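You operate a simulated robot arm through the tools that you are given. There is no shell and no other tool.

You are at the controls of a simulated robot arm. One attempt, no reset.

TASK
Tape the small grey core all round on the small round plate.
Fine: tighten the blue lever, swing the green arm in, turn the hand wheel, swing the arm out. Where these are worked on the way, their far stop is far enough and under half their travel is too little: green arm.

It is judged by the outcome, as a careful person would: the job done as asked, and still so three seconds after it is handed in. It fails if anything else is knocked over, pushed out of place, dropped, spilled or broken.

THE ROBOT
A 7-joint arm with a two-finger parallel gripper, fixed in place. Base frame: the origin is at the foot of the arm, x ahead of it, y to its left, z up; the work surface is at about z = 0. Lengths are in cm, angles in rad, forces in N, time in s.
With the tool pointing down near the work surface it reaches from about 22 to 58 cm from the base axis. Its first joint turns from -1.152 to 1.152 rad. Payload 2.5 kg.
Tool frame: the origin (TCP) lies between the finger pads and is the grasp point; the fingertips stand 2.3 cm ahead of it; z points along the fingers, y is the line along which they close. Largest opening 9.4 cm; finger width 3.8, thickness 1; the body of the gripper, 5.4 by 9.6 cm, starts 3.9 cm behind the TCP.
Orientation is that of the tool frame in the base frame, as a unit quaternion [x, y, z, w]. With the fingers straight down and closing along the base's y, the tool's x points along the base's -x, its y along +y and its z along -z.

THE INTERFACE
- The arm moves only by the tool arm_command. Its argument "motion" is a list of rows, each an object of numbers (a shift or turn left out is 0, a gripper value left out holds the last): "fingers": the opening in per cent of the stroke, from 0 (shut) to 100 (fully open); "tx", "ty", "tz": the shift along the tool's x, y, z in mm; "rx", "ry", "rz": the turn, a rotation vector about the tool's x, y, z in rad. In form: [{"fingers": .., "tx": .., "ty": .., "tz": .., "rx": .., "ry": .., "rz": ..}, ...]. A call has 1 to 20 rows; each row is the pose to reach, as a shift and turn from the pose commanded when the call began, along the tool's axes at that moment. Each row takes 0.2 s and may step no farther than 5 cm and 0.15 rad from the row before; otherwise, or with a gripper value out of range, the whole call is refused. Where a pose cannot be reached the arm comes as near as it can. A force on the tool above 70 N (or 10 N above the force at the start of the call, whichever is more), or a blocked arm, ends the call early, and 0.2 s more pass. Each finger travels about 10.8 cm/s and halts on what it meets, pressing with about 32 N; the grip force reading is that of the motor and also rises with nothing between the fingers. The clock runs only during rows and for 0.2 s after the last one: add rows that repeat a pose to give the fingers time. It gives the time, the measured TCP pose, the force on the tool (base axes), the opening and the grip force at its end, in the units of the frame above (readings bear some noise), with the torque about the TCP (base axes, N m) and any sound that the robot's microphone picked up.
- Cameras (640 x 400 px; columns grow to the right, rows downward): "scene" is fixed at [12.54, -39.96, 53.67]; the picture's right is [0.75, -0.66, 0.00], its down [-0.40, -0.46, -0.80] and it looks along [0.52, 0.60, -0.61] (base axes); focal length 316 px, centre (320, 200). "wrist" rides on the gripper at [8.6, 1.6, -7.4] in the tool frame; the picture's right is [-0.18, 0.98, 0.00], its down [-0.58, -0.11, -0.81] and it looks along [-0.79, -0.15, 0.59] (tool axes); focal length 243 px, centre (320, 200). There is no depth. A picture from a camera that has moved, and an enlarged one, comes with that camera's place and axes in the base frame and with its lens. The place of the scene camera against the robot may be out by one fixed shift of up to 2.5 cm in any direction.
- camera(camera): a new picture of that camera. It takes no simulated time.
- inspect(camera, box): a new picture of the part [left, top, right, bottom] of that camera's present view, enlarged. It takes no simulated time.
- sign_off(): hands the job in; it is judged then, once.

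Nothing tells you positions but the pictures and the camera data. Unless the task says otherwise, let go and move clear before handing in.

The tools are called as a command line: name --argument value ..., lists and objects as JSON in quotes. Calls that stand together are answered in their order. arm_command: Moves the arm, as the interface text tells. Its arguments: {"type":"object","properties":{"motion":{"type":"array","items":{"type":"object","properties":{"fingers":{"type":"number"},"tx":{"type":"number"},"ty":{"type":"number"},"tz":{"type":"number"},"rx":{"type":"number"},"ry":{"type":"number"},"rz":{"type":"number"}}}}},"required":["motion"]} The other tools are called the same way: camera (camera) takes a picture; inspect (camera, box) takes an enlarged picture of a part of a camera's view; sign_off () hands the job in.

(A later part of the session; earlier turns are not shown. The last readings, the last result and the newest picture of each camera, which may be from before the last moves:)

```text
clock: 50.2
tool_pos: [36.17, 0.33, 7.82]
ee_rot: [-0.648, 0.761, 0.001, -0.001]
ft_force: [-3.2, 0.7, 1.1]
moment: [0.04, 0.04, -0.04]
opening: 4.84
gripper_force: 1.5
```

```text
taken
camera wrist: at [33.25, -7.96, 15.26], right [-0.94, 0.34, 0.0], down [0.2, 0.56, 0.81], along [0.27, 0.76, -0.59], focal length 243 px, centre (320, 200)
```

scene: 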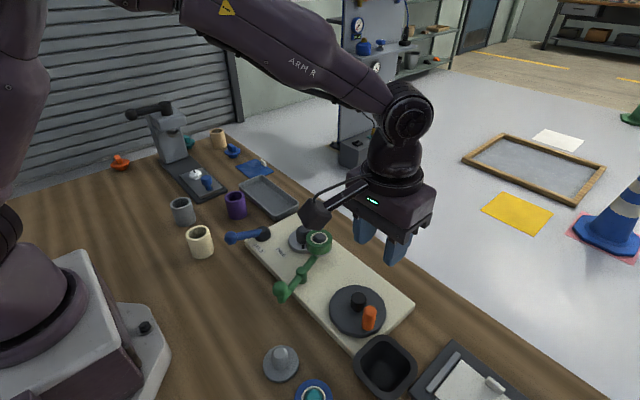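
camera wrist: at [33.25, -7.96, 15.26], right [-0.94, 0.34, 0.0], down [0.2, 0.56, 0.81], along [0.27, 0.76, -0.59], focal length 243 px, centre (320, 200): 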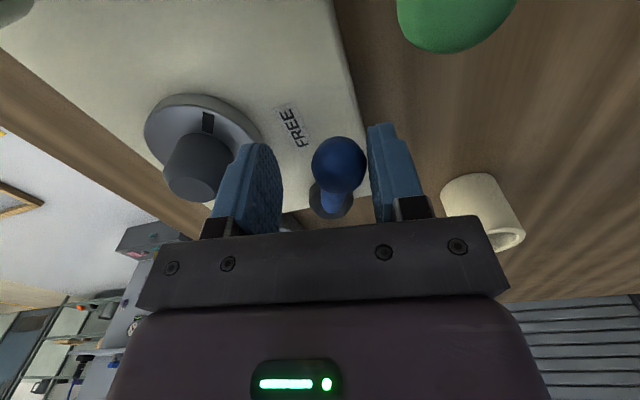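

arm_command --motion '[{"tx": -0.2, "ty": -5, "rz": -0.06}, {"tx": -0.5, "ty": -9, "rz": -0.12}]'

camera --camera "wrist"

```text
clock: 50.8
tool_pos: [36.79, 0.4, 7.74]
ee_rot: [-0.694, 0.72, 0.004, -0.004]
ft_force: [-24.8, 11.2, 0.6]
moment: [0.18, 0.35, -0.18]
opening: 5.84
gripper_force: 13.0
```

```text
taken
camera wrist: at [34.95, -8.35, 15.23], right [-0.98, 0.22, 0.01], down [0.14, 0.58, 0.81], along [0.17, 0.79, -0.59], focal length 243 px, centre (320, 200)
```

wrist: 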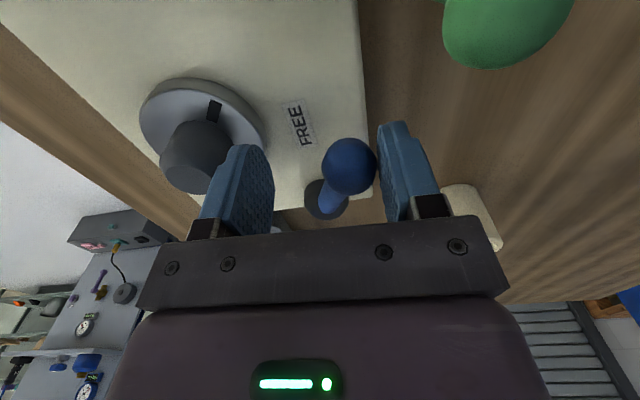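

The lever is back at its FREE stop. I back off, lift, turn the hand to neutral and head towards the grey core near (27, 28.5).

arm_command --motion '[{"ty": 11, "fingers": 50}, {"ty": 11, "tz": -40}, {"ty": 11, "tz": -80}, {"ty": 11, "tz": -120, "rz": 0.14}, {"ty": 11, "tz": -140, "rz": 0.28}, {"ty": 11, "tz": -140, "rz": 0.42}, {"ty": 11, "tz": -140, "rz": 0.56}, {"ty": 11, "tz": -140, "rz": 0.7}, {"ty": 11, "tz": -140, "rz": 0.84}, {"ty": 11, "tz": -140, "rz": 0.98}, {"ty": 11, "tz": -140, "rz": 1.12}, {"ty": 11, "tz": -140, "rz": 1.26}, {"ty": 11, "tz": -140, "rz": 1.4}, {"ty": 11, "tz": -140, "rz": 1.53}]'

camera --camera "wrist"

inspect --camera "scene" --box '[210, 180, 350, 290]'

```text
clock: 53.8
tool_pos: [36.11, 0.43, 21.97]
ee_rot: [0.002, 1.0, 0.0, 0.0]
ft_force: [-0.4, 0.6, -0.9]
moment: [-0.02, 0.02, -0.02]
opening: 4.71
gripper_force: 0.1
```

```text
taken
camera wrist: at [27.4, 1.86, 29.37], right [0.19, 0.98, 0.0], down [0.58, -0.11, 0.81], along [0.79, -0.15, -0.59], focal length 243 px, centre (320, 200)
```

wrist: 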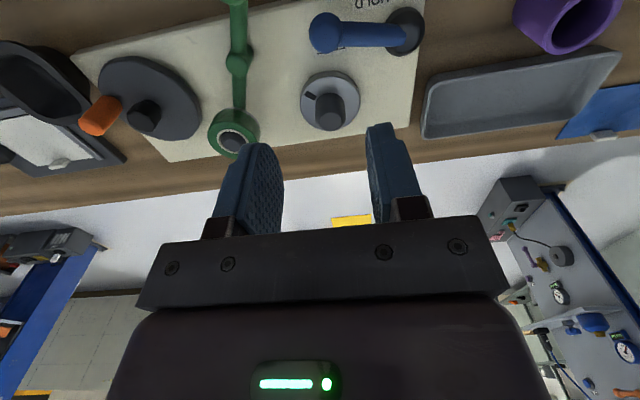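

```text
3.64 times, centred on (280, 235) of scene
camera zoom: at [12.54, -39.96, 53.67], right [0.75, -0.66, 0.0], down [-0.4, -0.46, -0.8], along [0.52, 0.6, -0.61], focal length 1150 px, centre (466, 73)
```

zoom: 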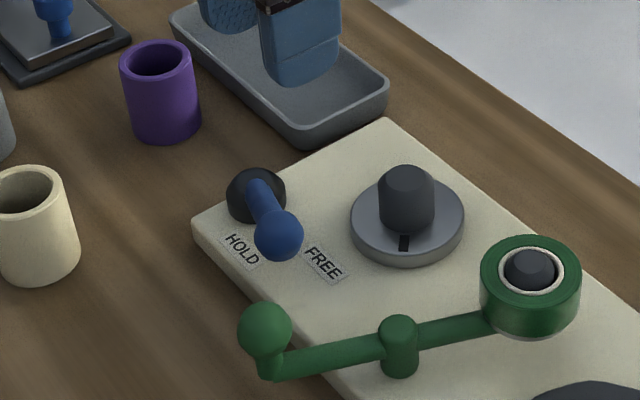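

Lever is free again. I take a close look at the spindle for its exact place, then move over to the grey core.

inspect --camera "wrist" --box '[280, 50, 400, 150]'

arm_command --motion '[{"tx": 15, "ty": 40}, {"tx": 30, "ty": 80}, {"tx": 45, "ty": 120}, {"tx": 60, "ty": 160}, {"tx": 80, "ty": 195}, {"tx": 100, "ty": 225}, {"tx": 115, "ty": 240}]'

camera --camera "wrist"

camera --camera "scene"

```text
4.00 times, centred on (340, 100) of wrist
camera zoom: at [27.4, 1.86, 29.37], right [0.19, 0.98, 0.0], down [0.58, -0.11, 0.81], along [0.79, -0.15, -0.59], focal length 970 px, centre (240, 600)
```

zoom: 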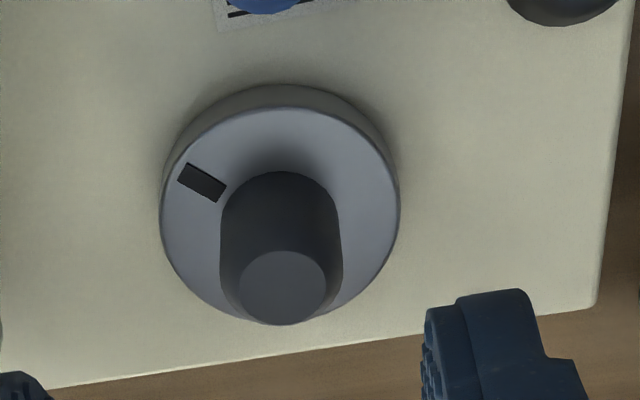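

```text
clock: 55.4
tool_pos: [24.65, 24.43, 21.7]
ee_rot: [-0.001, 1.0, 0.0, -0.001]
ft_force: [-0.4, -0.6, 0.6]
moment: [-0.01, 0.03, 0.0]
opening: 4.69
gripper_force: 0.0
```

```text
taken
camera wrist: at [15.96, 25.97, 29.24], right [0.18, 0.98, 0.0], down [0.58, -0.11, 0.81], along [0.79, -0.15, -0.59], focal length 243 px, centre (320, 200)
```

wrist: 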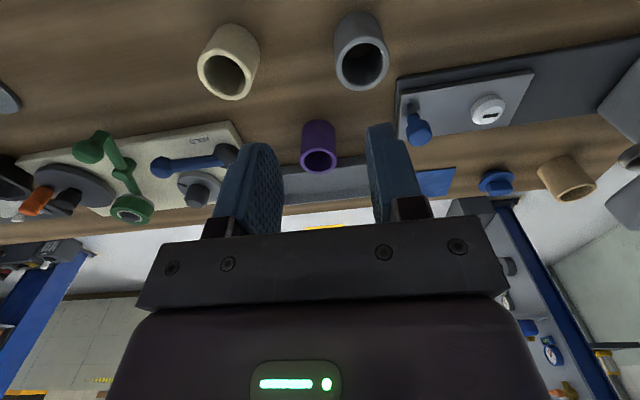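

```text
taken
```

scene: 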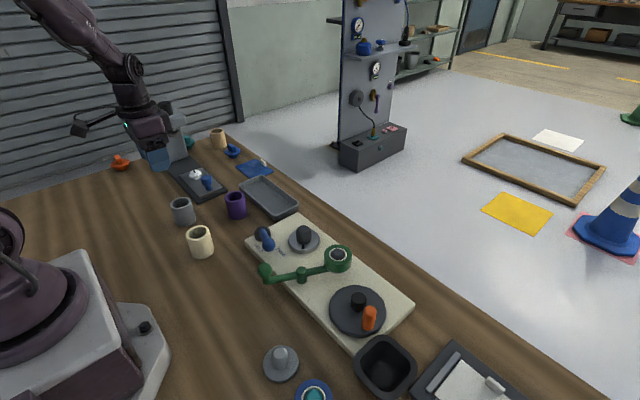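

inspect --camera "wrist" --box '[300, 0, 420, 110]'

inspect --camera "wrist" --box '[180, 0, 440, 180]'

```text
3.64 times, centred on (360, 55) of wrist
camera zoom: at [15.96, 25.97, 29.24], right [0.18, 0.98, 0.0], down [0.58, -0.11, 0.81], along [0.79, -0.15, -0.59], focal length 882 px, centre (174, 727)
```

zoom: 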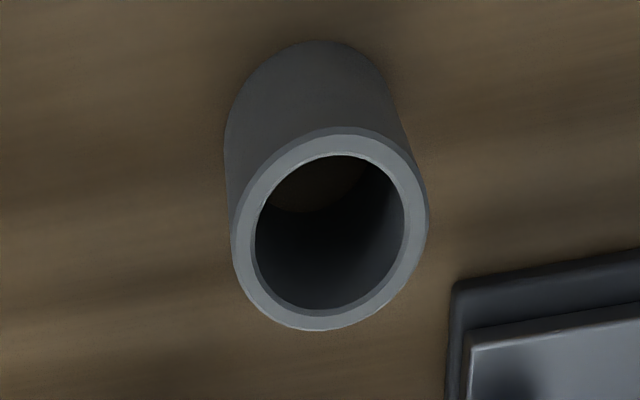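

```text
2.22 times, centred on (310, 90) of wrist
camera zoom: at [15.96, 25.97, 29.24], right [0.18, 0.98, 0.0], down [0.58, -0.11, 0.81], along [0.79, -0.15, -0.59], focal length 539 px, centre (342, 444)
```

zoom: 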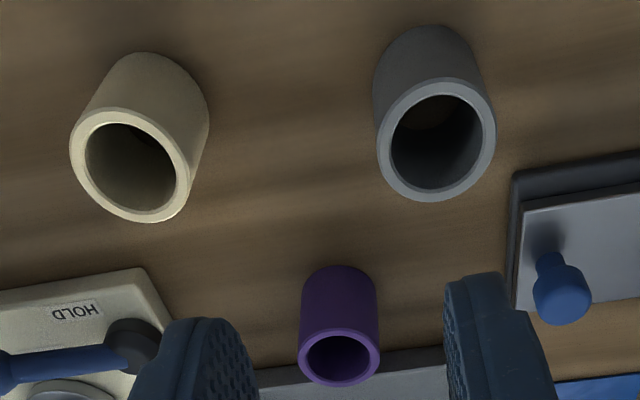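

It is indeed an open tube: outer radius about 2.5, height about 5.6, bore just larger than the spindle, centred near (27.3, 27.9). I'll move over it with the fingers open and check.

arm_command --motion '[{"tx": -13, "ty": 17, "tz": 20, "fingers": 72}, {"tx": -26.5, "ty": 34.7, "tz": 40}, {"tx": -26.5, "ty": 34.7, "tz": 70}, {"tx": -26.5, "ty": 34.7, "tz": 97}]'

camera --camera "wrist"

inspect --camera "scene" --box '[110, 110, 270, 270]'

```text
clock: 56.4
tool_pos: [27.35, 27.88, 12.13]
ee_rot: [-0.001, 1.0, 0.0, 0.0]
ft_force: [-0.3, 0.9, 0.8]
moment: [0.01, 0.0, 0.02]
opening: 6.76
gripper_force: 0.1
```

```text
taken
camera wrist: at [18.58, 29.43, 19.57], right [0.18, 0.98, 0.0], down [0.58, -0.11, 0.81], along [0.79, -0.15, -0.59], focal length 243 px, centre (320, 200)
```

wrist: 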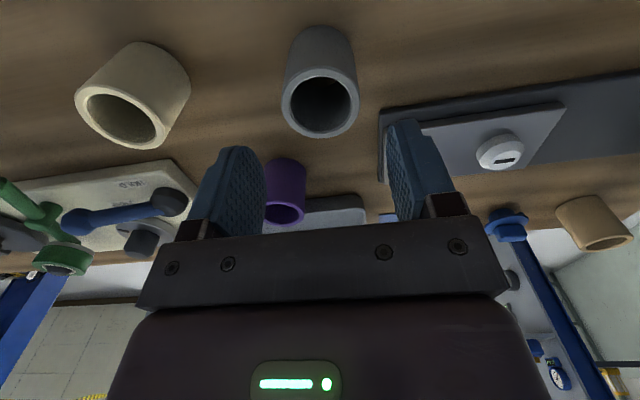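

```text
2.50 times, centred on (190, 190) of scene
camera zoom: at [12.54, -39.96, 53.67], right [0.75, -0.66, 0.0], down [-0.4, -0.46, -0.8], along [0.52, 0.6, -0.61], focal length 791 px, centre (645, 225)
```

zoom: 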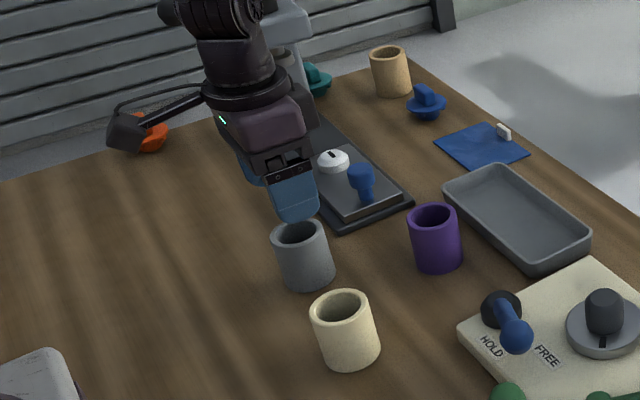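

The tube is centred under the gripper at (27.35, 27.8). I descend and grip it in its upper half.

arm_command --motion '[{"ty": -1, "tz": 30}, {"ty": -1, "tz": 55}, {"ty": -1, "tz": 74}, {"ty": -1, "tz": 74, "fingers": 55}, {"ty": -1, "tz": 74, "fingers": 40}, {"ty": -1, "tz": 74, "fingers": 40}, {"ty": -1, "tz": 74, "fingers": 40}]'

camera --camera "wrist"

inspect --camera "scene" --box '[110, 110, 270, 270]'

```text
clock: 58.0
tool_pos: [27.4, 27.66, 4.86]
ee_rot: [-0.001, 1.0, 0.0, 0.0]
ft_force: [0.6, 0.0, 0.1]
moment: [0.02, 0.01, 0.01]
opening: 4.88
gripper_force: 32.4
```

```text
taken
camera wrist: at [18.69, 29.2, 12.3], right [0.18, 0.98, 0.0], down [0.58, -0.11, 0.81], along [0.79, -0.15, -0.59], focal length 243 px, centre (320, 200)
```

wrist: 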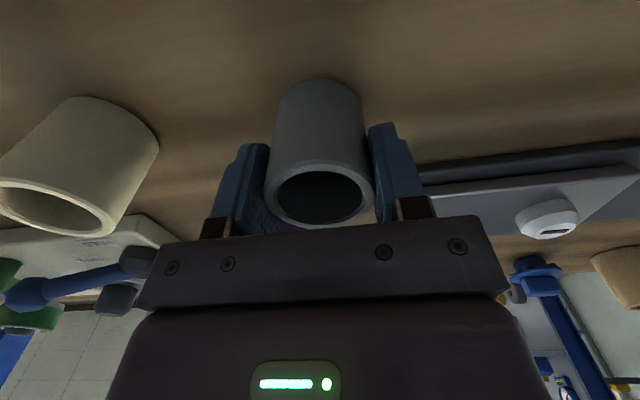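

```text
2.50 times, centred on (190, 190) of scene
camera zoom: at [12.54, -39.96, 53.67], right [0.75, -0.66, 0.0], down [-0.4, -0.46, -0.8], along [0.52, 0.6, -0.61], focal length 791 px, centre (645, 225)
```

zoom: 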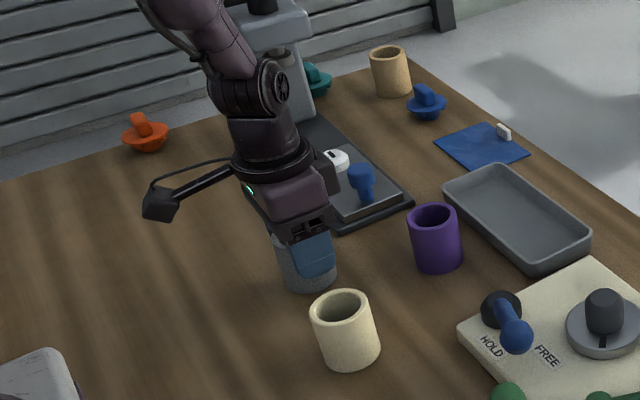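

The core is held firmly (4.9 cm wide) and centred. Lifting and carrying it above the spindle at (44.0, -0.1).

arm_command --motion '[{"tz": -30}, {"tz": -70}, {"tz": -110}, {"tz": -145}, {"tx": -20, "ty": -34, "tz": -150}, {"tx": -40, "ty": -68, "tz": -150}, {"tx": -60, "ty": -102, "tz": -150}, {"tx": -80, "ty": -136, "tz": -150}, {"tx": -100, "ty": -170, "tz": -150}, {"tx": -120, "ty": -204, "tz": -150}, {"tx": -140, "ty": -238, "tz": -150}, {"tx": -156, "ty": -264, "tz": -150}, {"tx": -166, "ty": -277, "tz": -150}, {"tx": -166, "ty": -277, "tz": -150}]'

camera --camera "wrist"

camera --camera "scene"

```text
clock: 61.0
tool_pos: [43.97, -0.03, 19.76]
ee_rot: [0.0, 1.0, 0.0, 0.0]
ft_force: [-0.5, -0.3, 0.1]
moment: [-0.02, 0.02, 0.02]
opening: 4.89
gripper_force: 31.9
```

```text
taken
camera wrist: at [35.24, 1.6, 27.25], right [0.18, 0.98, 0.0], down [0.58, -0.11, 0.81], along [0.79, -0.15, -0.59], focal length 243 px, centre (320, 200)
```

wrist: 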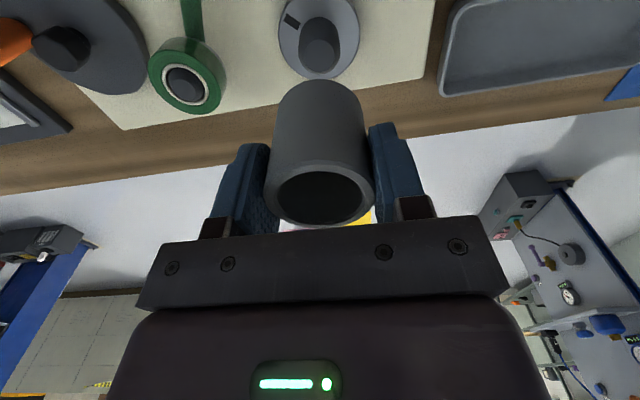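

```text
taken
```

scene: 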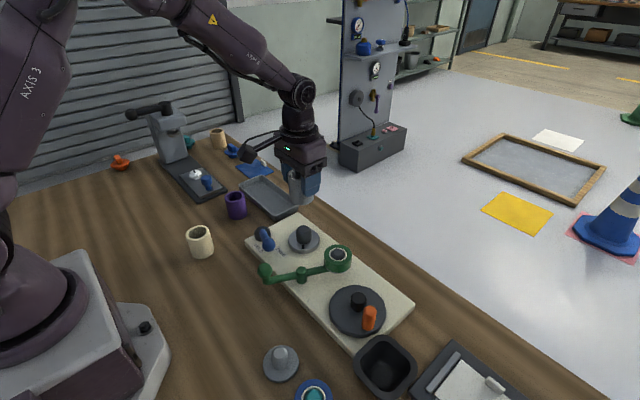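

inspect --camera "wrist" --box '[260, 0, 380, 90]'

inspect --camera "wrist" --box '[240, 60, 400, 240]'

```text
4.44 times, centred on (320, 45) of wrist
camera zoom: at [35.24, 1.6, 27.25], right [0.18, 0.98, 0.0], down [0.58, -0.11, 0.81], along [0.79, -0.15, -0.59], focal length 1078 px, centre (320, 889)
```

zoom: 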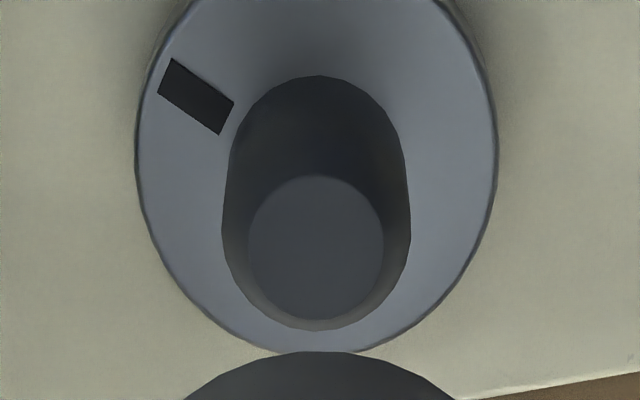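

```text
2.22 times, centred on (320, 150) of wrist
camera zoom: at [35.24, 1.6, 27.25], right [0.18, 0.98, 0.0], down [0.58, -0.11, 0.81], along [0.79, -0.15, -0.59], focal length 539 px, centre (320, 311)
```

zoom: 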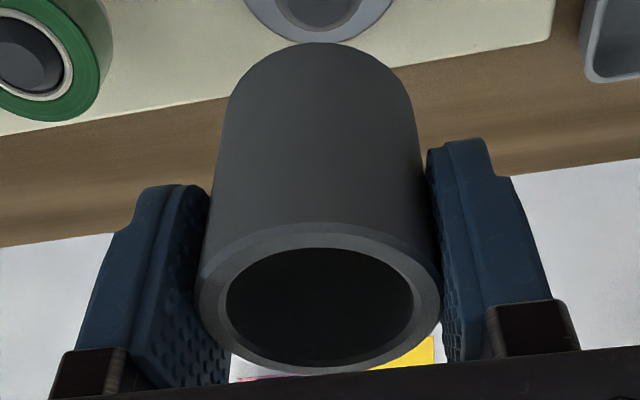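

The spindle sits almost exactly below the core (within about 1 mm). Small correction, then lower slowly while watching the force.

arm_command --motion '[{"tx": -0.7, "ty": -0.7, "tz": 30}, {"tx": -0.7, "ty": -0.7, "tz": 60}, {"tx": -0.7, "ty": -0.7, "tz": 75}, {"tx": -0.7, "ty": -0.7, "tz": 80}, {"tx": -0.7, "ty": -0.7, "tz": 85}, {"tx": -0.7, "ty": -0.7, "tz": 90}, {"tx": -0.7, "ty": -0.7, "tz": 95}]'

inspect --camera "scene" --box '[240, 170, 380, 290]'

camera --camera "wrist"

```text
clock: 62.6
tool_pos: [43.89, -0.13, 10.26]
ee_rot: [0.001, 1.0, 0.001, 0.0]
ft_force: [-0.1, -0.5, -0.5]
moment: [0.01, -0.04, 0.02]
opening: 4.87
gripper_force: 32.0
```

```text
3.33 times, centred on (310, 230) of scene
camera zoom: at [12.54, -39.96, 53.67], right [0.75, -0.66, 0.0], down [-0.4, -0.46, -0.8], along [0.52, 0.6, -0.61], focal length 1055 px, centre (353, 100)
```

zoom: 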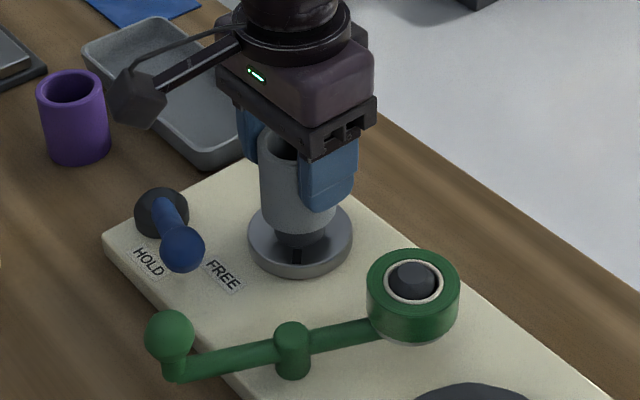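

```text
taken
camera wrist: at [35.27, 1.48, 17.67], right [0.18, 0.98, 0.0], down [0.58, -0.11, 0.81], along [0.79, -0.15, -0.59], focal length 243 px, centre (320, 200)
```

wrist: 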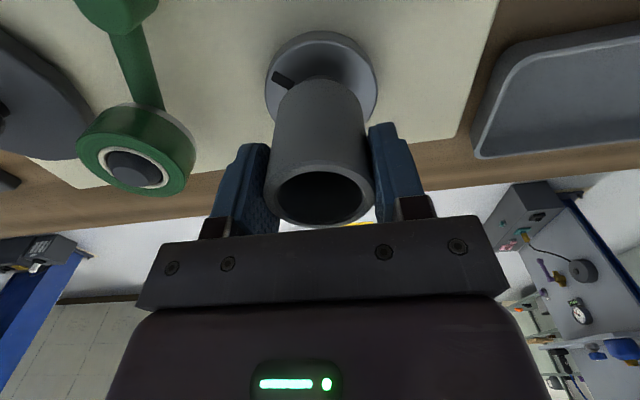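

The core is sliding over the spindle with no resistance. Continuing down to the plate.

arm_command --motion '[{"tz": 5}, {"tz": 10}, {"tz": 15}, {"tz": 19}]'

inspect --camera "scene" --box '[240, 170, 380, 290]'

camera --camera "wrist"

```text
clock: 63.6
tool_pos: [44.02, -0.07, 8.34]
ee_rot: [0.001, 1.0, 0.0, -0.001]
ft_force: [-0.2, 0.2, 3.3]
moment: [-0.04, 0.07, -0.02]
opening: 4.85
gripper_force: 32.3
```

```text
3.33 times, centred on (310, 230) of scene
camera zoom: at [12.54, -39.96, 53.67], right [0.75, -0.66, 0.0], down [-0.4, -0.46, -0.8], along [0.52, 0.6, -0.61], focal length 1055 px, centre (353, 100)
```

zoom: 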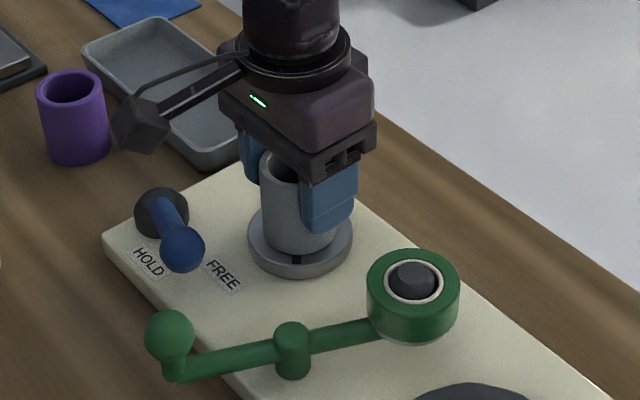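

```text
taken
camera wrist: at [35.27, 1.45, 15.79], right [0.18, 0.98, 0.0], down [0.58, -0.11, 0.81], along [0.79, -0.15, -0.59], focal length 243 px, centre (320, 200)
```

wrist: 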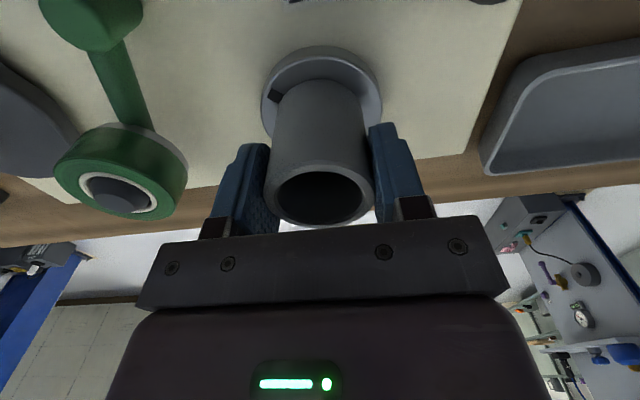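

arm_command --motion '[{"tz": 2}, {"tz": 4}]'

inspect --camera "scene" --box '[270, 200, 340, 260]'

```text
clock: 64.2
tool_pos: [44.13, -0.07, 8.34]
ee_rot: [0.0, 1.0, 0.0, 0.002]
ft_force: [-20.0, -0.6, 55.6]
moment: [0.06, 0.48, 0.03]
opening: 4.88
gripper_force: 31.8
```

```text
6.67 times, centred on (305, 230) of scene
camera zoom: at [12.51, -39.96, 53.68], right [0.75, -0.66, 0.0], down [-0.4, -0.46, -0.8], along [0.52, 0.6, -0.61], focal length 2109 px, centre (420, 0)
```

zoom: 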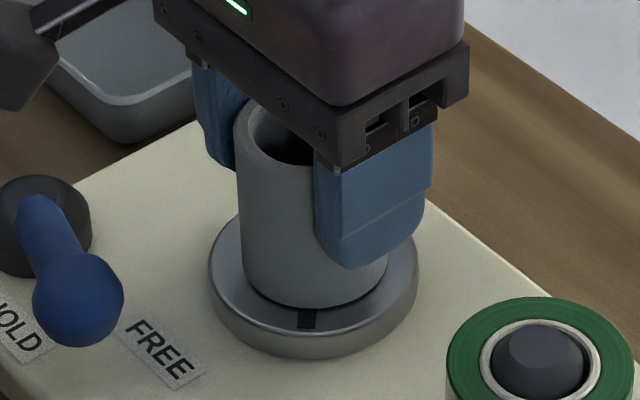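

The core is seated on the plate (hard contact). I relieve the pressure, open and lift away.

arm_command --motion '[{"tz": -3.5}, {"tz": -3.5, "fingers": 55}, {"tz": -3.5, "fingers": 72}, {"tz": -3.5, "fingers": 72}, {"tz": -30}, {"tz": -65}, {"tz": -100}, {"tz": -130}]'

camera --camera "wrist"

inspect --camera "scene" --box '[240, 200, 380, 290]'

```text
clock: 66.0
tool_pos: [43.86, -0.22, 21.15]
ee_rot: [0.0, 1.0, 0.0, 0.0]
ft_force: [0.0, 0.0, -0.6]
moment: [0.03, 0.01, 0.01]
opening: 6.78
gripper_force: 0.1
```

```text
taken
camera wrist: at [35.11, 1.37, 28.58], right [0.18, 0.98, 0.0], down [0.58, -0.11, 0.81], along [0.79, -0.15, -0.59], focal length 243 px, centre (320, 200)
```

wrist: 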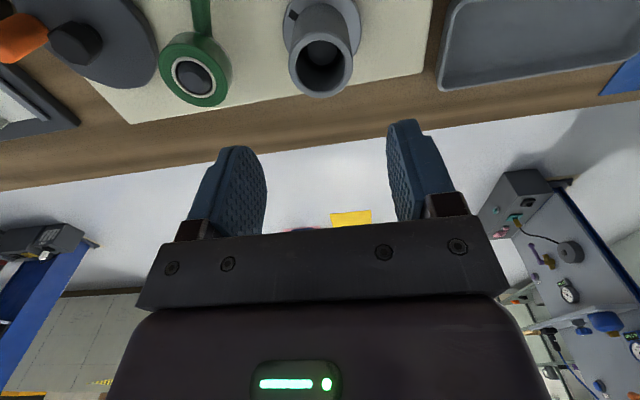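

```text
4.44 times, centred on (310, 245) of scene
camera zoom: at [12.54, -39.96, 53.67], right [0.75, -0.66, 0.0], down [-0.4, -0.46, -0.8], along [0.52, 0.6, -0.61], focal length 1406 px, centre (364, 0)
```

zoom: 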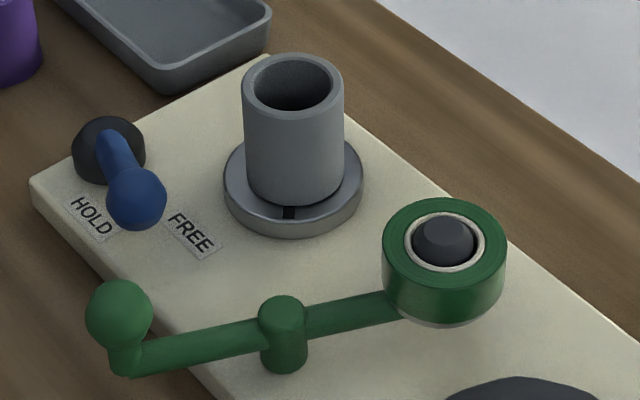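

The grey core stands squarely on the plate. Now back to the lever: approach with the same orientation as before.

arm_command --motion '[{"tx": 10, "ty": 1, "tz": 3, "rz": -0.1416, "fingers": 50}, {"tx": 20, "ty": 2, "tz": 6, "rz": -0.283}, {"tx": 30, "ty": 3, "tz": 9, "rz": -0.425}, {"tx": 40, "ty": 4, "tz": 12, "rz": -0.566}, {"tx": 50, "ty": 5, "tz": 15, "rz": -0.708}, {"tx": 60, "ty": 6, "tz": 18, "rz": -0.85}, {"tx": 70, "ty": 8, "tz": 22, "rz": -0.991}, {"tx": 80, "ty": 9, "tz": 26, "rz": -1.133}, {"tx": 89, "ty": 9, "tz": 30, "rz": -1.274}]'

camera --camera "wrist"

```text
clock: 68.0
tool_pos: [35.11, 0.75, 18.09]
ee_rot: [-0.596, 0.803, 0.0, 0.0]
ft_force: [-1.3, -0.4, -0.2]
moment: [0.02, -0.02, 0.01]
opening: 4.69
gripper_force: 0.2
```

```text
taken
camera wrist: at [30.96, -7.09, 25.47], right [-0.89, 0.46, 0.0], down [0.27, 0.52, 0.81], along [0.37, 0.72, -0.59], focal length 243 px, centre (320, 200)
```

wrist: 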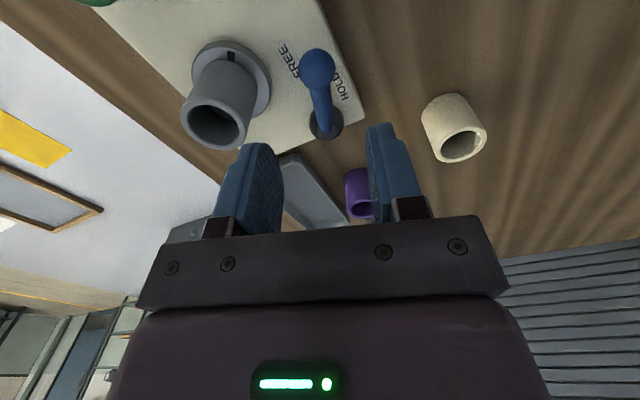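

Aligned as before. Descend, then sweep the lever clockwise to HOLD.

arm_command --motion '[{"tz": 35}, {"tz": 70}, {"tz": 101}, {"tx": -0.9, "ty": 11.4, "tz": 101, "rz": 0.15}, {"tx": -3.4, "ty": 22.5, "tz": 101, "rz": 0.3}, {"tx": -7.6, "ty": 33.1, "tz": 101, "rz": 0.45}, {"tx": -13.3, "ty": 42.9, "tz": 101, "rz": 0.6}, {"tx": -20.4, "ty": 51.8, "tz": 101, "rz": 0.75}, {"tx": -28.8, "ty": 59.5, "tz": 101, "rz": 0.9}]'

camera --camera "wrist"

inspect --camera "scene" --box '[180, 180, 340, 290]'

```text
clock: 70.0
tool_pos: [30.31, 5.41, 7.88]
ee_rot: [-0.184, 0.983, 0.0, 0.0]
ft_force: [0.4, -0.6, 0.3]
moment: [0.0, -0.01, -0.01]
opening: 4.79
gripper_force: 0.9
```

```text
taken
camera wrist: at [21.62, 3.65, 15.34], right [-0.18, 0.98, 0.0], down [0.58, 0.11, 0.81], along [0.79, 0.15, -0.59], focal length 243 px, centre (320, 200)
```

wrist: 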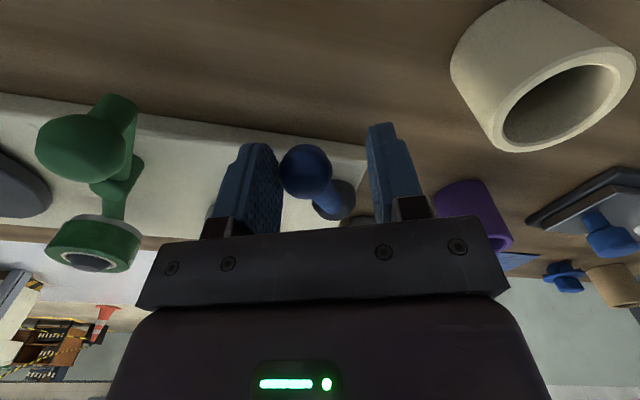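

```text
3.64 times, centred on (260, 235) of scene
camera zoom: at [12.54, -39.96, 53.67], right [0.75, -0.66, 0.0], down [-0.4, -0.46, -0.8], along [0.52, 0.6, -0.61], focal length 1150 px, centre (538, 73)
```

zoom: 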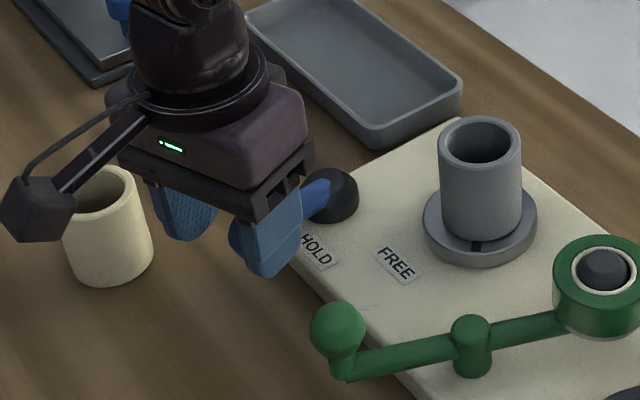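

arm_command --motion '[{"tx": -0.9, "ty": 11.4, "rz": 0.15}, {"tx": -3.4, "ty": 22.5, "rz": 0.3}, {"tx": -4.6, "ty": 26, "rz": 0.36}, {"tx": -4.6, "ty": 26, "rz": 0.36, "fingers": 38}, {"tx": -4.6, "ty": 26, "rz": 0.36, "fingers": 33}, {"tx": -6, "ty": 31, "rz": 0.42}, {"tx": -7, "ty": 34, "rz": 0.46}]'

inspect --camera "scene" --box '[180, 180, 340, 290]'

```text
clock: 71.6
tool_pos: [29.91, 8.53, 7.93]
ee_rot: [0.046, 0.999, -0.001, 0.001]
ft_force: [6.1, -19.6, -0.9]
moment: [-0.26, -0.08, -0.01]
opening: 3.9
gripper_force: 9.3
```

```text
3.64 times, centred on (260, 235) of scene
camera zoom: at [12.54, -39.96, 53.67], right [0.75, -0.66, 0.0], down [-0.4, -0.46, -0.8], along [0.52, 0.6, -0.61], focal length 1150 px, centre (538, 73)
```

zoom: 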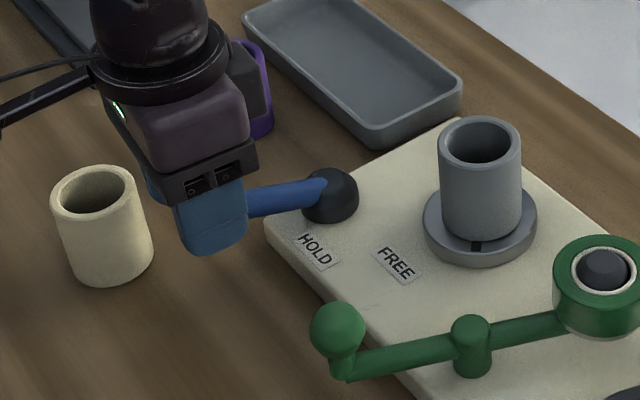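

Lever is at the HOLD stop again (20 N). One more firm nudge, then back off, lift, and go over the green knob.

arm_command --motion '[{"ty": 3}, {"ty": -7, "fingers": 50}, {"ty": -7}, {"ty": -7, "tz": -40}, {"ty": -7, "tz": -80}, {"tx": -4, "ty": -40, "tz": -100, "rz": -0.086, "fingers": 55}, {"tx": -12, "ty": -85, "tz": -100, "rz": -0.086}, {"tx": -19.4, "ty": -125, "tz": -100, "rz": -0.086}, {"tx": -19.4, "ty": -138, "tz": -100, "rz": -0.086}]'

camera --camera "wrist"

inspect --camera "scene" --box '[180, 180, 340, 290]'

```text
clock: 73.6
tool_pos: [30.36, -5.07, 18.05]
ee_rot: [-0.001, 1.0, -0.001, 0.0]
ft_force: [0.7, 0.1, -0.2]
moment: [0.0, 0.01, -0.02]
opening: 5.2
gripper_force: 0.0
```

```text
taken
camera wrist: at [21.7, -3.6, 25.4], right [0.18, 0.98, 0.0], down [0.58, -0.11, 0.81], along [0.79, -0.15, -0.59], focal length 243 px, centre (320, 200)
```

wrist: 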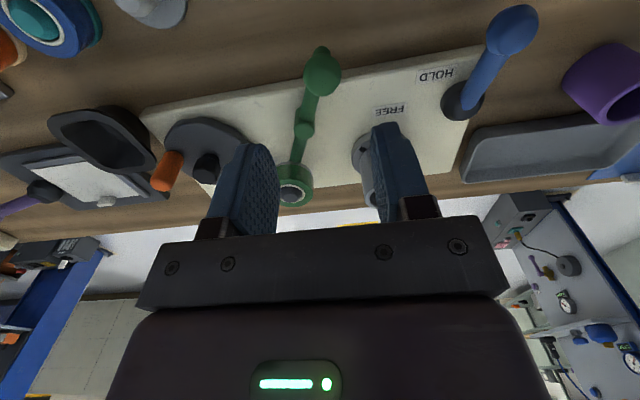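

```text
3.64 times, centred on (260, 235) of scene
camera zoom: at [12.54, -39.96, 53.67], right [0.75, -0.66, 0.0], down [-0.4, -0.46, -0.8], along [0.52, 0.6, -0.61], focal length 1150 px, centre (538, 73)
```

zoom: 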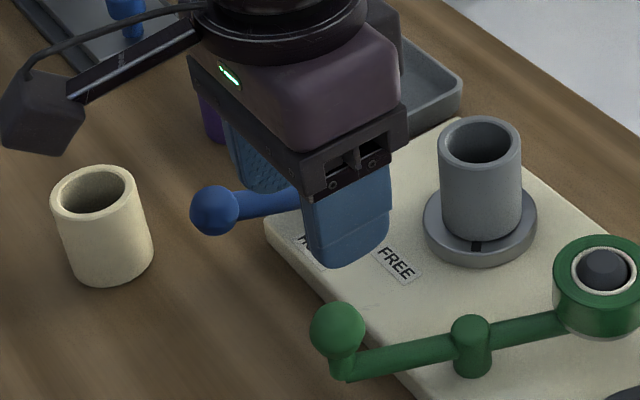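

arm_command --motion '[{"tz": 35}, {"tz": 70}, {"tz": 95}, {"tx": 2, "ty": -11, "tz": 95}, {"tx": 4, "ty": -22, "tz": 95}, {"tx": 6, "ty": -34, "tz": 95}, {"tx": 5.5, "ty": -43, "tz": 95}]'

inspect --camera "scene" --box '[240, 200, 380, 290]'

camera --camera "wrist"

```text
clock: 75.2
tool_pos: [29.83, -9.53, 8.42]
ee_rot: [0.0, 1.0, 0.0, 0.0]
ft_force: [0.1, 0.0, 0.1]
moment: [-0.02, -0.02, 0.03]
opening: 5.2
gripper_force: 0.1
```

```text
4.44 times, centred on (310, 245) of scene
camera zoom: at [12.54, -39.96, 53.67], right [0.75, -0.66, 0.0], down [-0.4, -0.46, -0.8], along [0.52, 0.6, -0.61], focal length 1406 px, centre (364, 0)
```

zoom: 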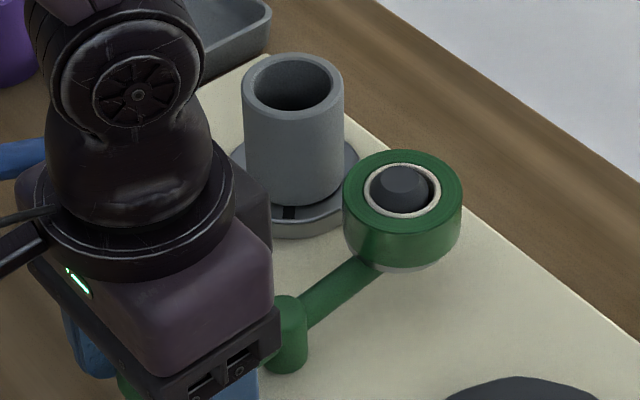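

```text
taken
camera wrist: at [21.13, -7.96, 15.88], right [0.18, 0.98, 0.0], down [0.58, -0.11, 0.81], along [0.79, -0.15, -0.59], focal length 243 px, centre (320, 200)
```

wrist: 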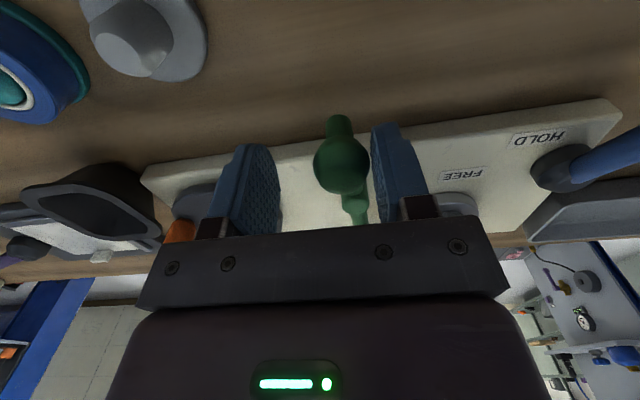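

arm_command --motion '[{"tx": -1, "ty": -4}, {"tx": -2, "ty": -8}, {"tx": -3, "ty": -11}, {"tx": -3.5, "ty": -13}]'

inspect --camera "scene" --box '[240, 200, 380, 290]'

```text
clock: 76.2
tool_pos: [30.27, -10.68, 8.3]
ee_rot: [0.001, 1.0, 0.001, 0.0]
ft_force: [0.5, -0.5, 0.5]
moment: [0.02, -0.01, -0.03]
opening: 5.16
gripper_force: 0.1
```

```text
4.44 times, centred on (310, 245) of scene
camera zoom: at [12.54, -39.96, 53.67], right [0.75, -0.66, 0.0], down [-0.4, -0.46, -0.8], along [0.52, 0.6, -0.61], focal length 1406 px, centre (364, 0)
```

zoom: 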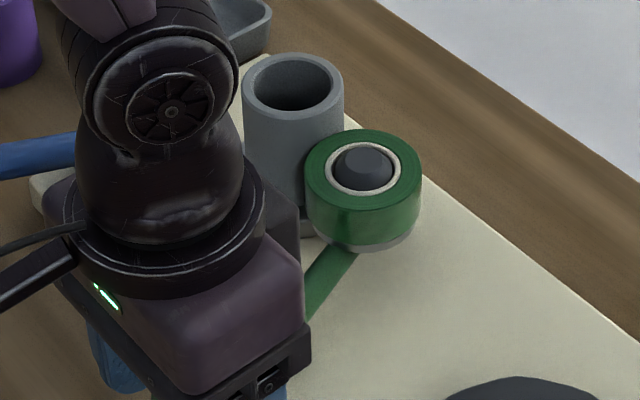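

arm_command --motion '[{"tx": -1, "ty": -3}, {"tx": -2, "ty": -6}, {"tx": -2, "ty": -6}]'

inspect --camera "scene" --box '[240, 200, 380, 290]'

```text
clock: 77.0
tool_pos: [30.45, -11.51, 8.41]
ee_rot: [0.0, 1.0, -0.001, 0.0]
ft_force: [0.1, -0.3, 1.3]
moment: [-0.03, 0.0, 0.0]
opening: 5.15
gripper_force: 0.0
```

```text
4.44 times, centred on (310, 245) of scene
camera zoom: at [12.54, -39.96, 53.67], right [0.75, -0.66, 0.0], down [-0.4, -0.46, -0.8], along [0.52, 0.6, -0.61], focal length 1406 px, centre (364, 0)
```

zoom: 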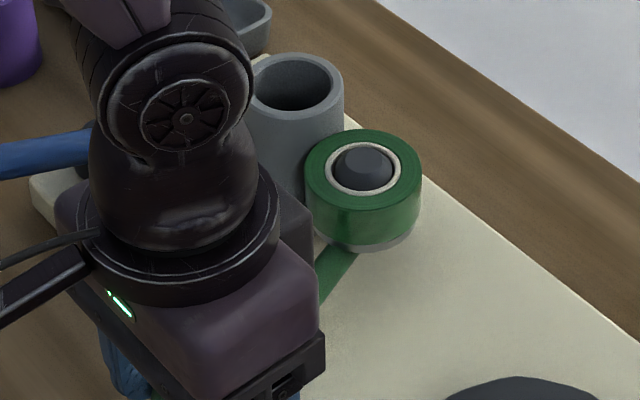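

arm_command --motion '[{"tx": -1, "ty": -3}, {"tx": -2, "ty": -6}, {"tx": -2.5, "ty": -8}]'

inspect --camera "scene" --box '[240, 200, 380, 290]'

camera --camera "wrist"

```text
clock: 77.8
tool_pos: [30.54, -12.05, 8.23]
ee_rot: [-0.002, 1.0, 0.003, -0.003]
ft_force: [-8.9, 22.7, 6.0]
moment: [0.42, 0.17, 0.24]
opening: 6.19
gripper_force: 11.4
```

```text
4.44 times, centred on (310, 245) of scene
camera zoom: at [12.54, -39.96, 53.67], right [0.75, -0.66, 0.0], down [-0.4, -0.46, -0.8], along [0.52, 0.6, -0.61], focal length 1406 px, centre (364, 0)
```

zoom: 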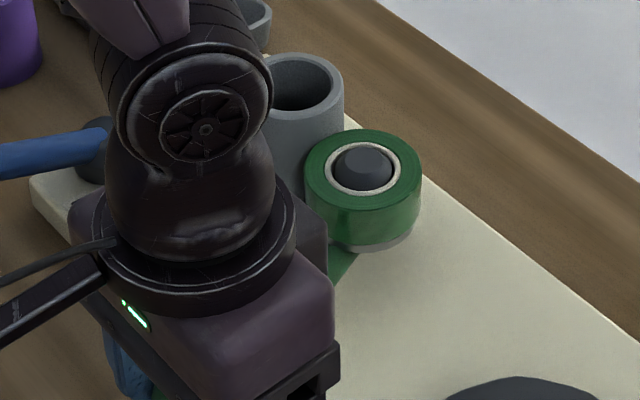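

```text
taken
camera wrist: at [21.84, -10.51, 15.85], right [0.18, 0.98, 0.0], down [0.59, -0.11, 0.8], along [0.79, -0.14, -0.6], focal length 243 px, centre (320, 200)
```

wrist: 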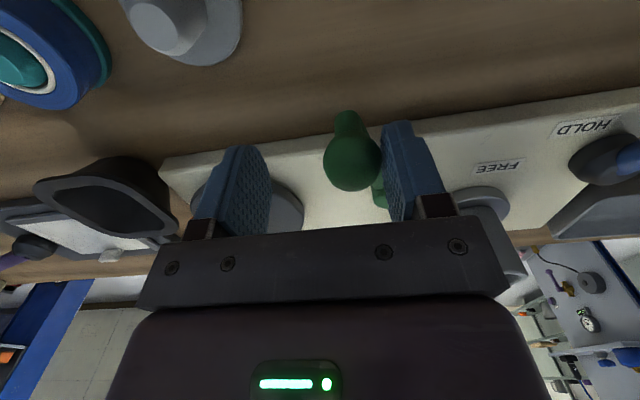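

Stop reached (24 N) with the roll against the grey core. Back off, lift and go to the wheel's handle near (38.3, -24.2).

arm_command --motion '[{"ty": 11}, {"ty": 11, "tz": -40}, {"ty": 11, "tz": -80}, {"tx": -8, "ty": -10, "tz": -110, "fingers": 42}, {"tx": -16, "ty": -25, "tz": -110, "rz": -0.14}, {"tx": -26, "ty": -40, "tz": -110, "rz": -0.28}, {"tx": -36, "ty": -55, "tz": -110, "rz": -0.42}, {"tx": -46, "ty": -70, "tz": -110, "rz": -0.56}, {"tx": -56, "ty": -85, "tz": -110, "rz": -0.7}, {"tx": -66, "ty": -100, "tz": -110, "rz": -0.84}, {"tx": -76, "ty": -115, "tz": -105, "rz": -0.98}, {"tx": -76, "ty": -121.5, "tz": -95, "rz": -1.134}]'

camera --camera "wrist"

inspect --camera "scene" --box '[230, 200, 430, 360]'

```text
refused: row 12 steps farther than a row can; nothing moved
```

```text
taken
camera wrist: at [21.84, -10.51, 15.85], right [0.18, 0.98, 0.0], down [0.59, -0.11, 0.8], along [0.79, -0.14, -0.6], focal length 243 px, centre (320, 200)
```

wrist: 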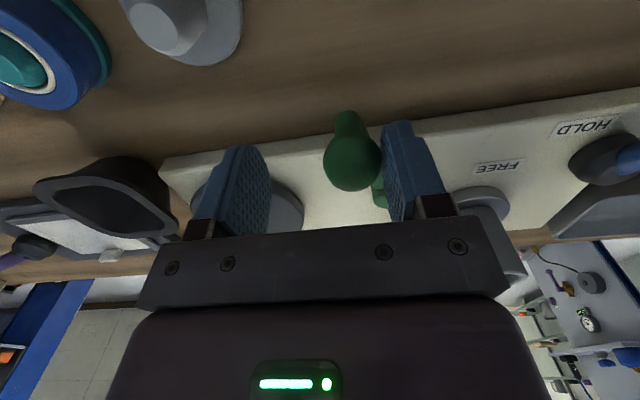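

```text
2.50 times, centred on (330, 280) of scene
camera zoom: at [12.54, -39.96, 53.67], right [0.75, -0.66, 0.0], down [-0.4, -0.46, -0.8], along [0.52, 0.6, -0.61], focal length 791 px, centre (295, 0)
```

zoom: 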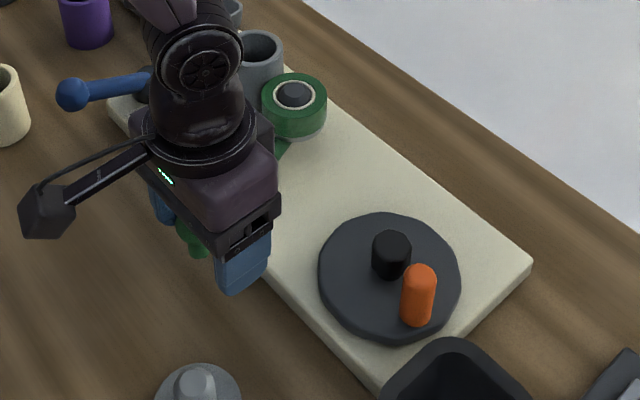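

The final turn step was slightly over the limit; splitting it.

arm_command --motion '[{"ty": 11}, {"ty": 11, "tz": -40}, {"ty": 11, "tz": -80}, {"tx": -8, "ty": -10, "tz": -110, "fingers": 42}, {"tx": -16, "ty": -25, "tz": -110, "rz": -0.14}, {"tx": -26, "ty": -40, "tz": -110, "rz": -0.28}, {"tx": -36, "ty": -55, "tz": -110, "rz": -0.42}, {"tx": -46, "ty": -70, "tz": -110, "rz": -0.56}, {"tx": -56, "ty": -85, "tz": -110, "rz": -0.7}, {"tx": -66, "ty": -100, "tz": -110, "rz": -0.84}, {"tx": -76, "ty": -115, "tz": -105, "rz": -0.98}, {"tx": -76, "ty": -121.5, "tz": -95, "rz": -1.1}, {"tx": -76, "ty": -121.5, "tz": -95, "rz": -1.134}]'

camera --camera "wrist"

inspect --camera "scene" --box '[230, 200, 430, 360]'

```text
clock: 80.6
tool_pos: [38.15, -24.32, 17.68]
ee_rot: [-0.539, 0.843, -0.001, -0.001]
ft_force: [0.7, -0.2, -0.3]
moment: [0.02, 0.01, 0.02]
opening: 3.97
gripper_force: 0.1
```

```text
taken
camera wrist: at [33.1, -31.64, 25.24], right [-0.81, 0.58, 0.0], down [0.34, 0.48, 0.81], along [0.47, 0.66, -0.59], focal length 243 px, centre (320, 200)
```

wrist: 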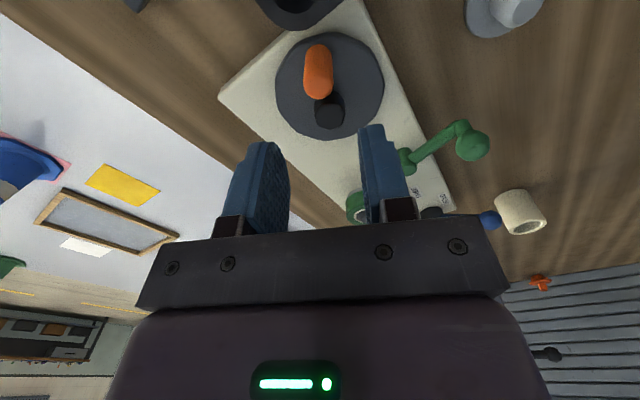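

```text
2.50 times, centred on (330, 280) of scene
camera zoom: at [12.54, -39.96, 53.67], right [0.75, -0.66, 0.0], down [-0.4, -0.46, -0.8], along [0.52, 0.6, -0.61], focal length 791 px, centre (295, 0)
```

zoom: 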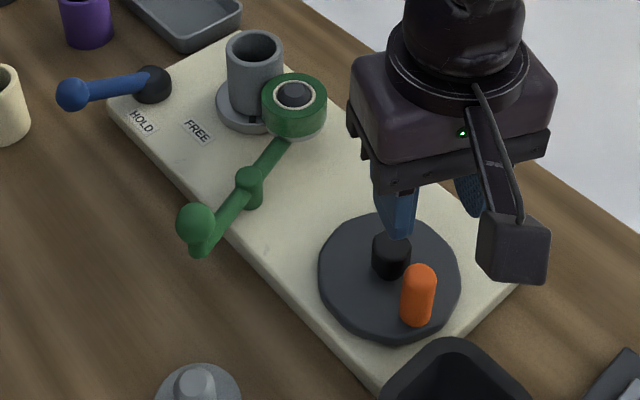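

arm_command --motion '[{"tx": -3, "ty": -3.7, "tz": 35}, {"tx": -3, "ty": -3.7, "tz": 70}, {"tx": -3, "ty": -3.7, "tz": 99}, {"tx": -3, "ty": -3.7, "tz": 99, "fingers": 30}, {"tx": -3, "ty": -3.7, "tz": 99, "fingers": 26}, {"tx": -3, "ty": -3.7, "tz": 99, "fingers": 26}]'

camera --camera "wrist"

```text
clock: 82.0
tool_pos: [38.61, -24.16, 8.12]
ee_rot: [-0.538, 0.843, 0.0, 0.0]
ft_force: [0.3, 0.2, -0.5]
moment: [-0.01, 0.01, -0.02]
opening: 2.48
gripper_force: 0.5
```

```text
taken
camera wrist: at [33.52, -31.45, 15.48], right [-0.81, 0.58, 0.0], down [0.34, 0.48, 0.81], along [0.47, 0.66, -0.59], focal length 243 px, centre (320, 200)
```

wrist: 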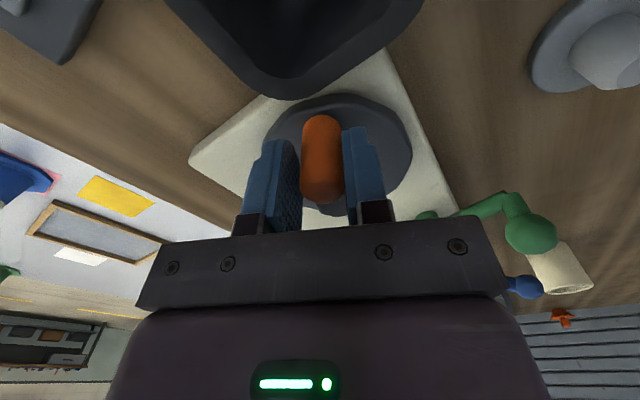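

Handle held. Turning clockwise; I'll watch the core for tape.

arm_command --motion '[{"tx": -0.43, "ty": 5.7, "rz": 0.15}, {"tx": -1.7, "ty": 11.2, "rz": 0.3}, {"tx": -3.8, "ty": 16.5, "rz": 0.45}, {"tx": -6.6, "ty": 21.5, "rz": 0.6}, {"tx": -10.2, "ty": 25.9, "rz": 0.75}, {"tx": -14.4, "ty": 29.8, "rz": 0.9}, {"tx": -19.1, "ty": 33.0, "rz": 1.05}, {"tx": -24.2, "ty": 35.4, "rz": 1.2}]'

inspect --camera "scene" --box '[230, 200, 430, 360]'

inspect --camera "scene" --box '[280, 200, 350, 260]'

```text
clock: 83.8
tool_pos: [36.51, -20.53, 7.94]
ee_rot: [0.035, 0.999, 0.0, 0.0]
ft_force: [0.0, -1.9, -0.9]
moment: [-0.03, 0.01, 0.01]
opening: 2.51
gripper_force: 0.7
```

```text
2.50 times, centred on (330, 280) of scene
camera zoom: at [12.54, -39.96, 53.67], right [0.75, -0.66, 0.0], down [-0.4, -0.46, -0.8], along [0.52, 0.6, -0.61], focal length 791 px, centre (295, 0)
```

zoom: 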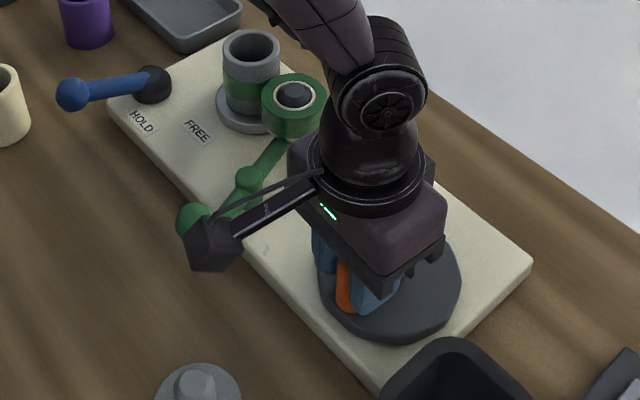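

```text
6.67 times, centred on (315, 230) of scene
camera zoom: at [12.54, -39.96, 53.67], right [0.75, -0.66, 0.0], down [-0.4, -0.46, -0.8], along [0.52, 0.6, -0.61], focal length 2109 px, centre (353, 0)
```

zoom: 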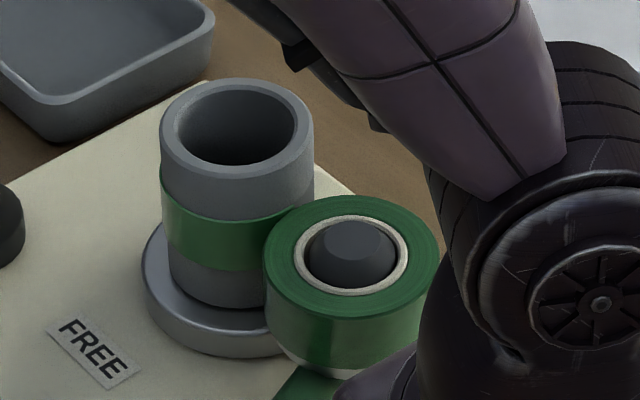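

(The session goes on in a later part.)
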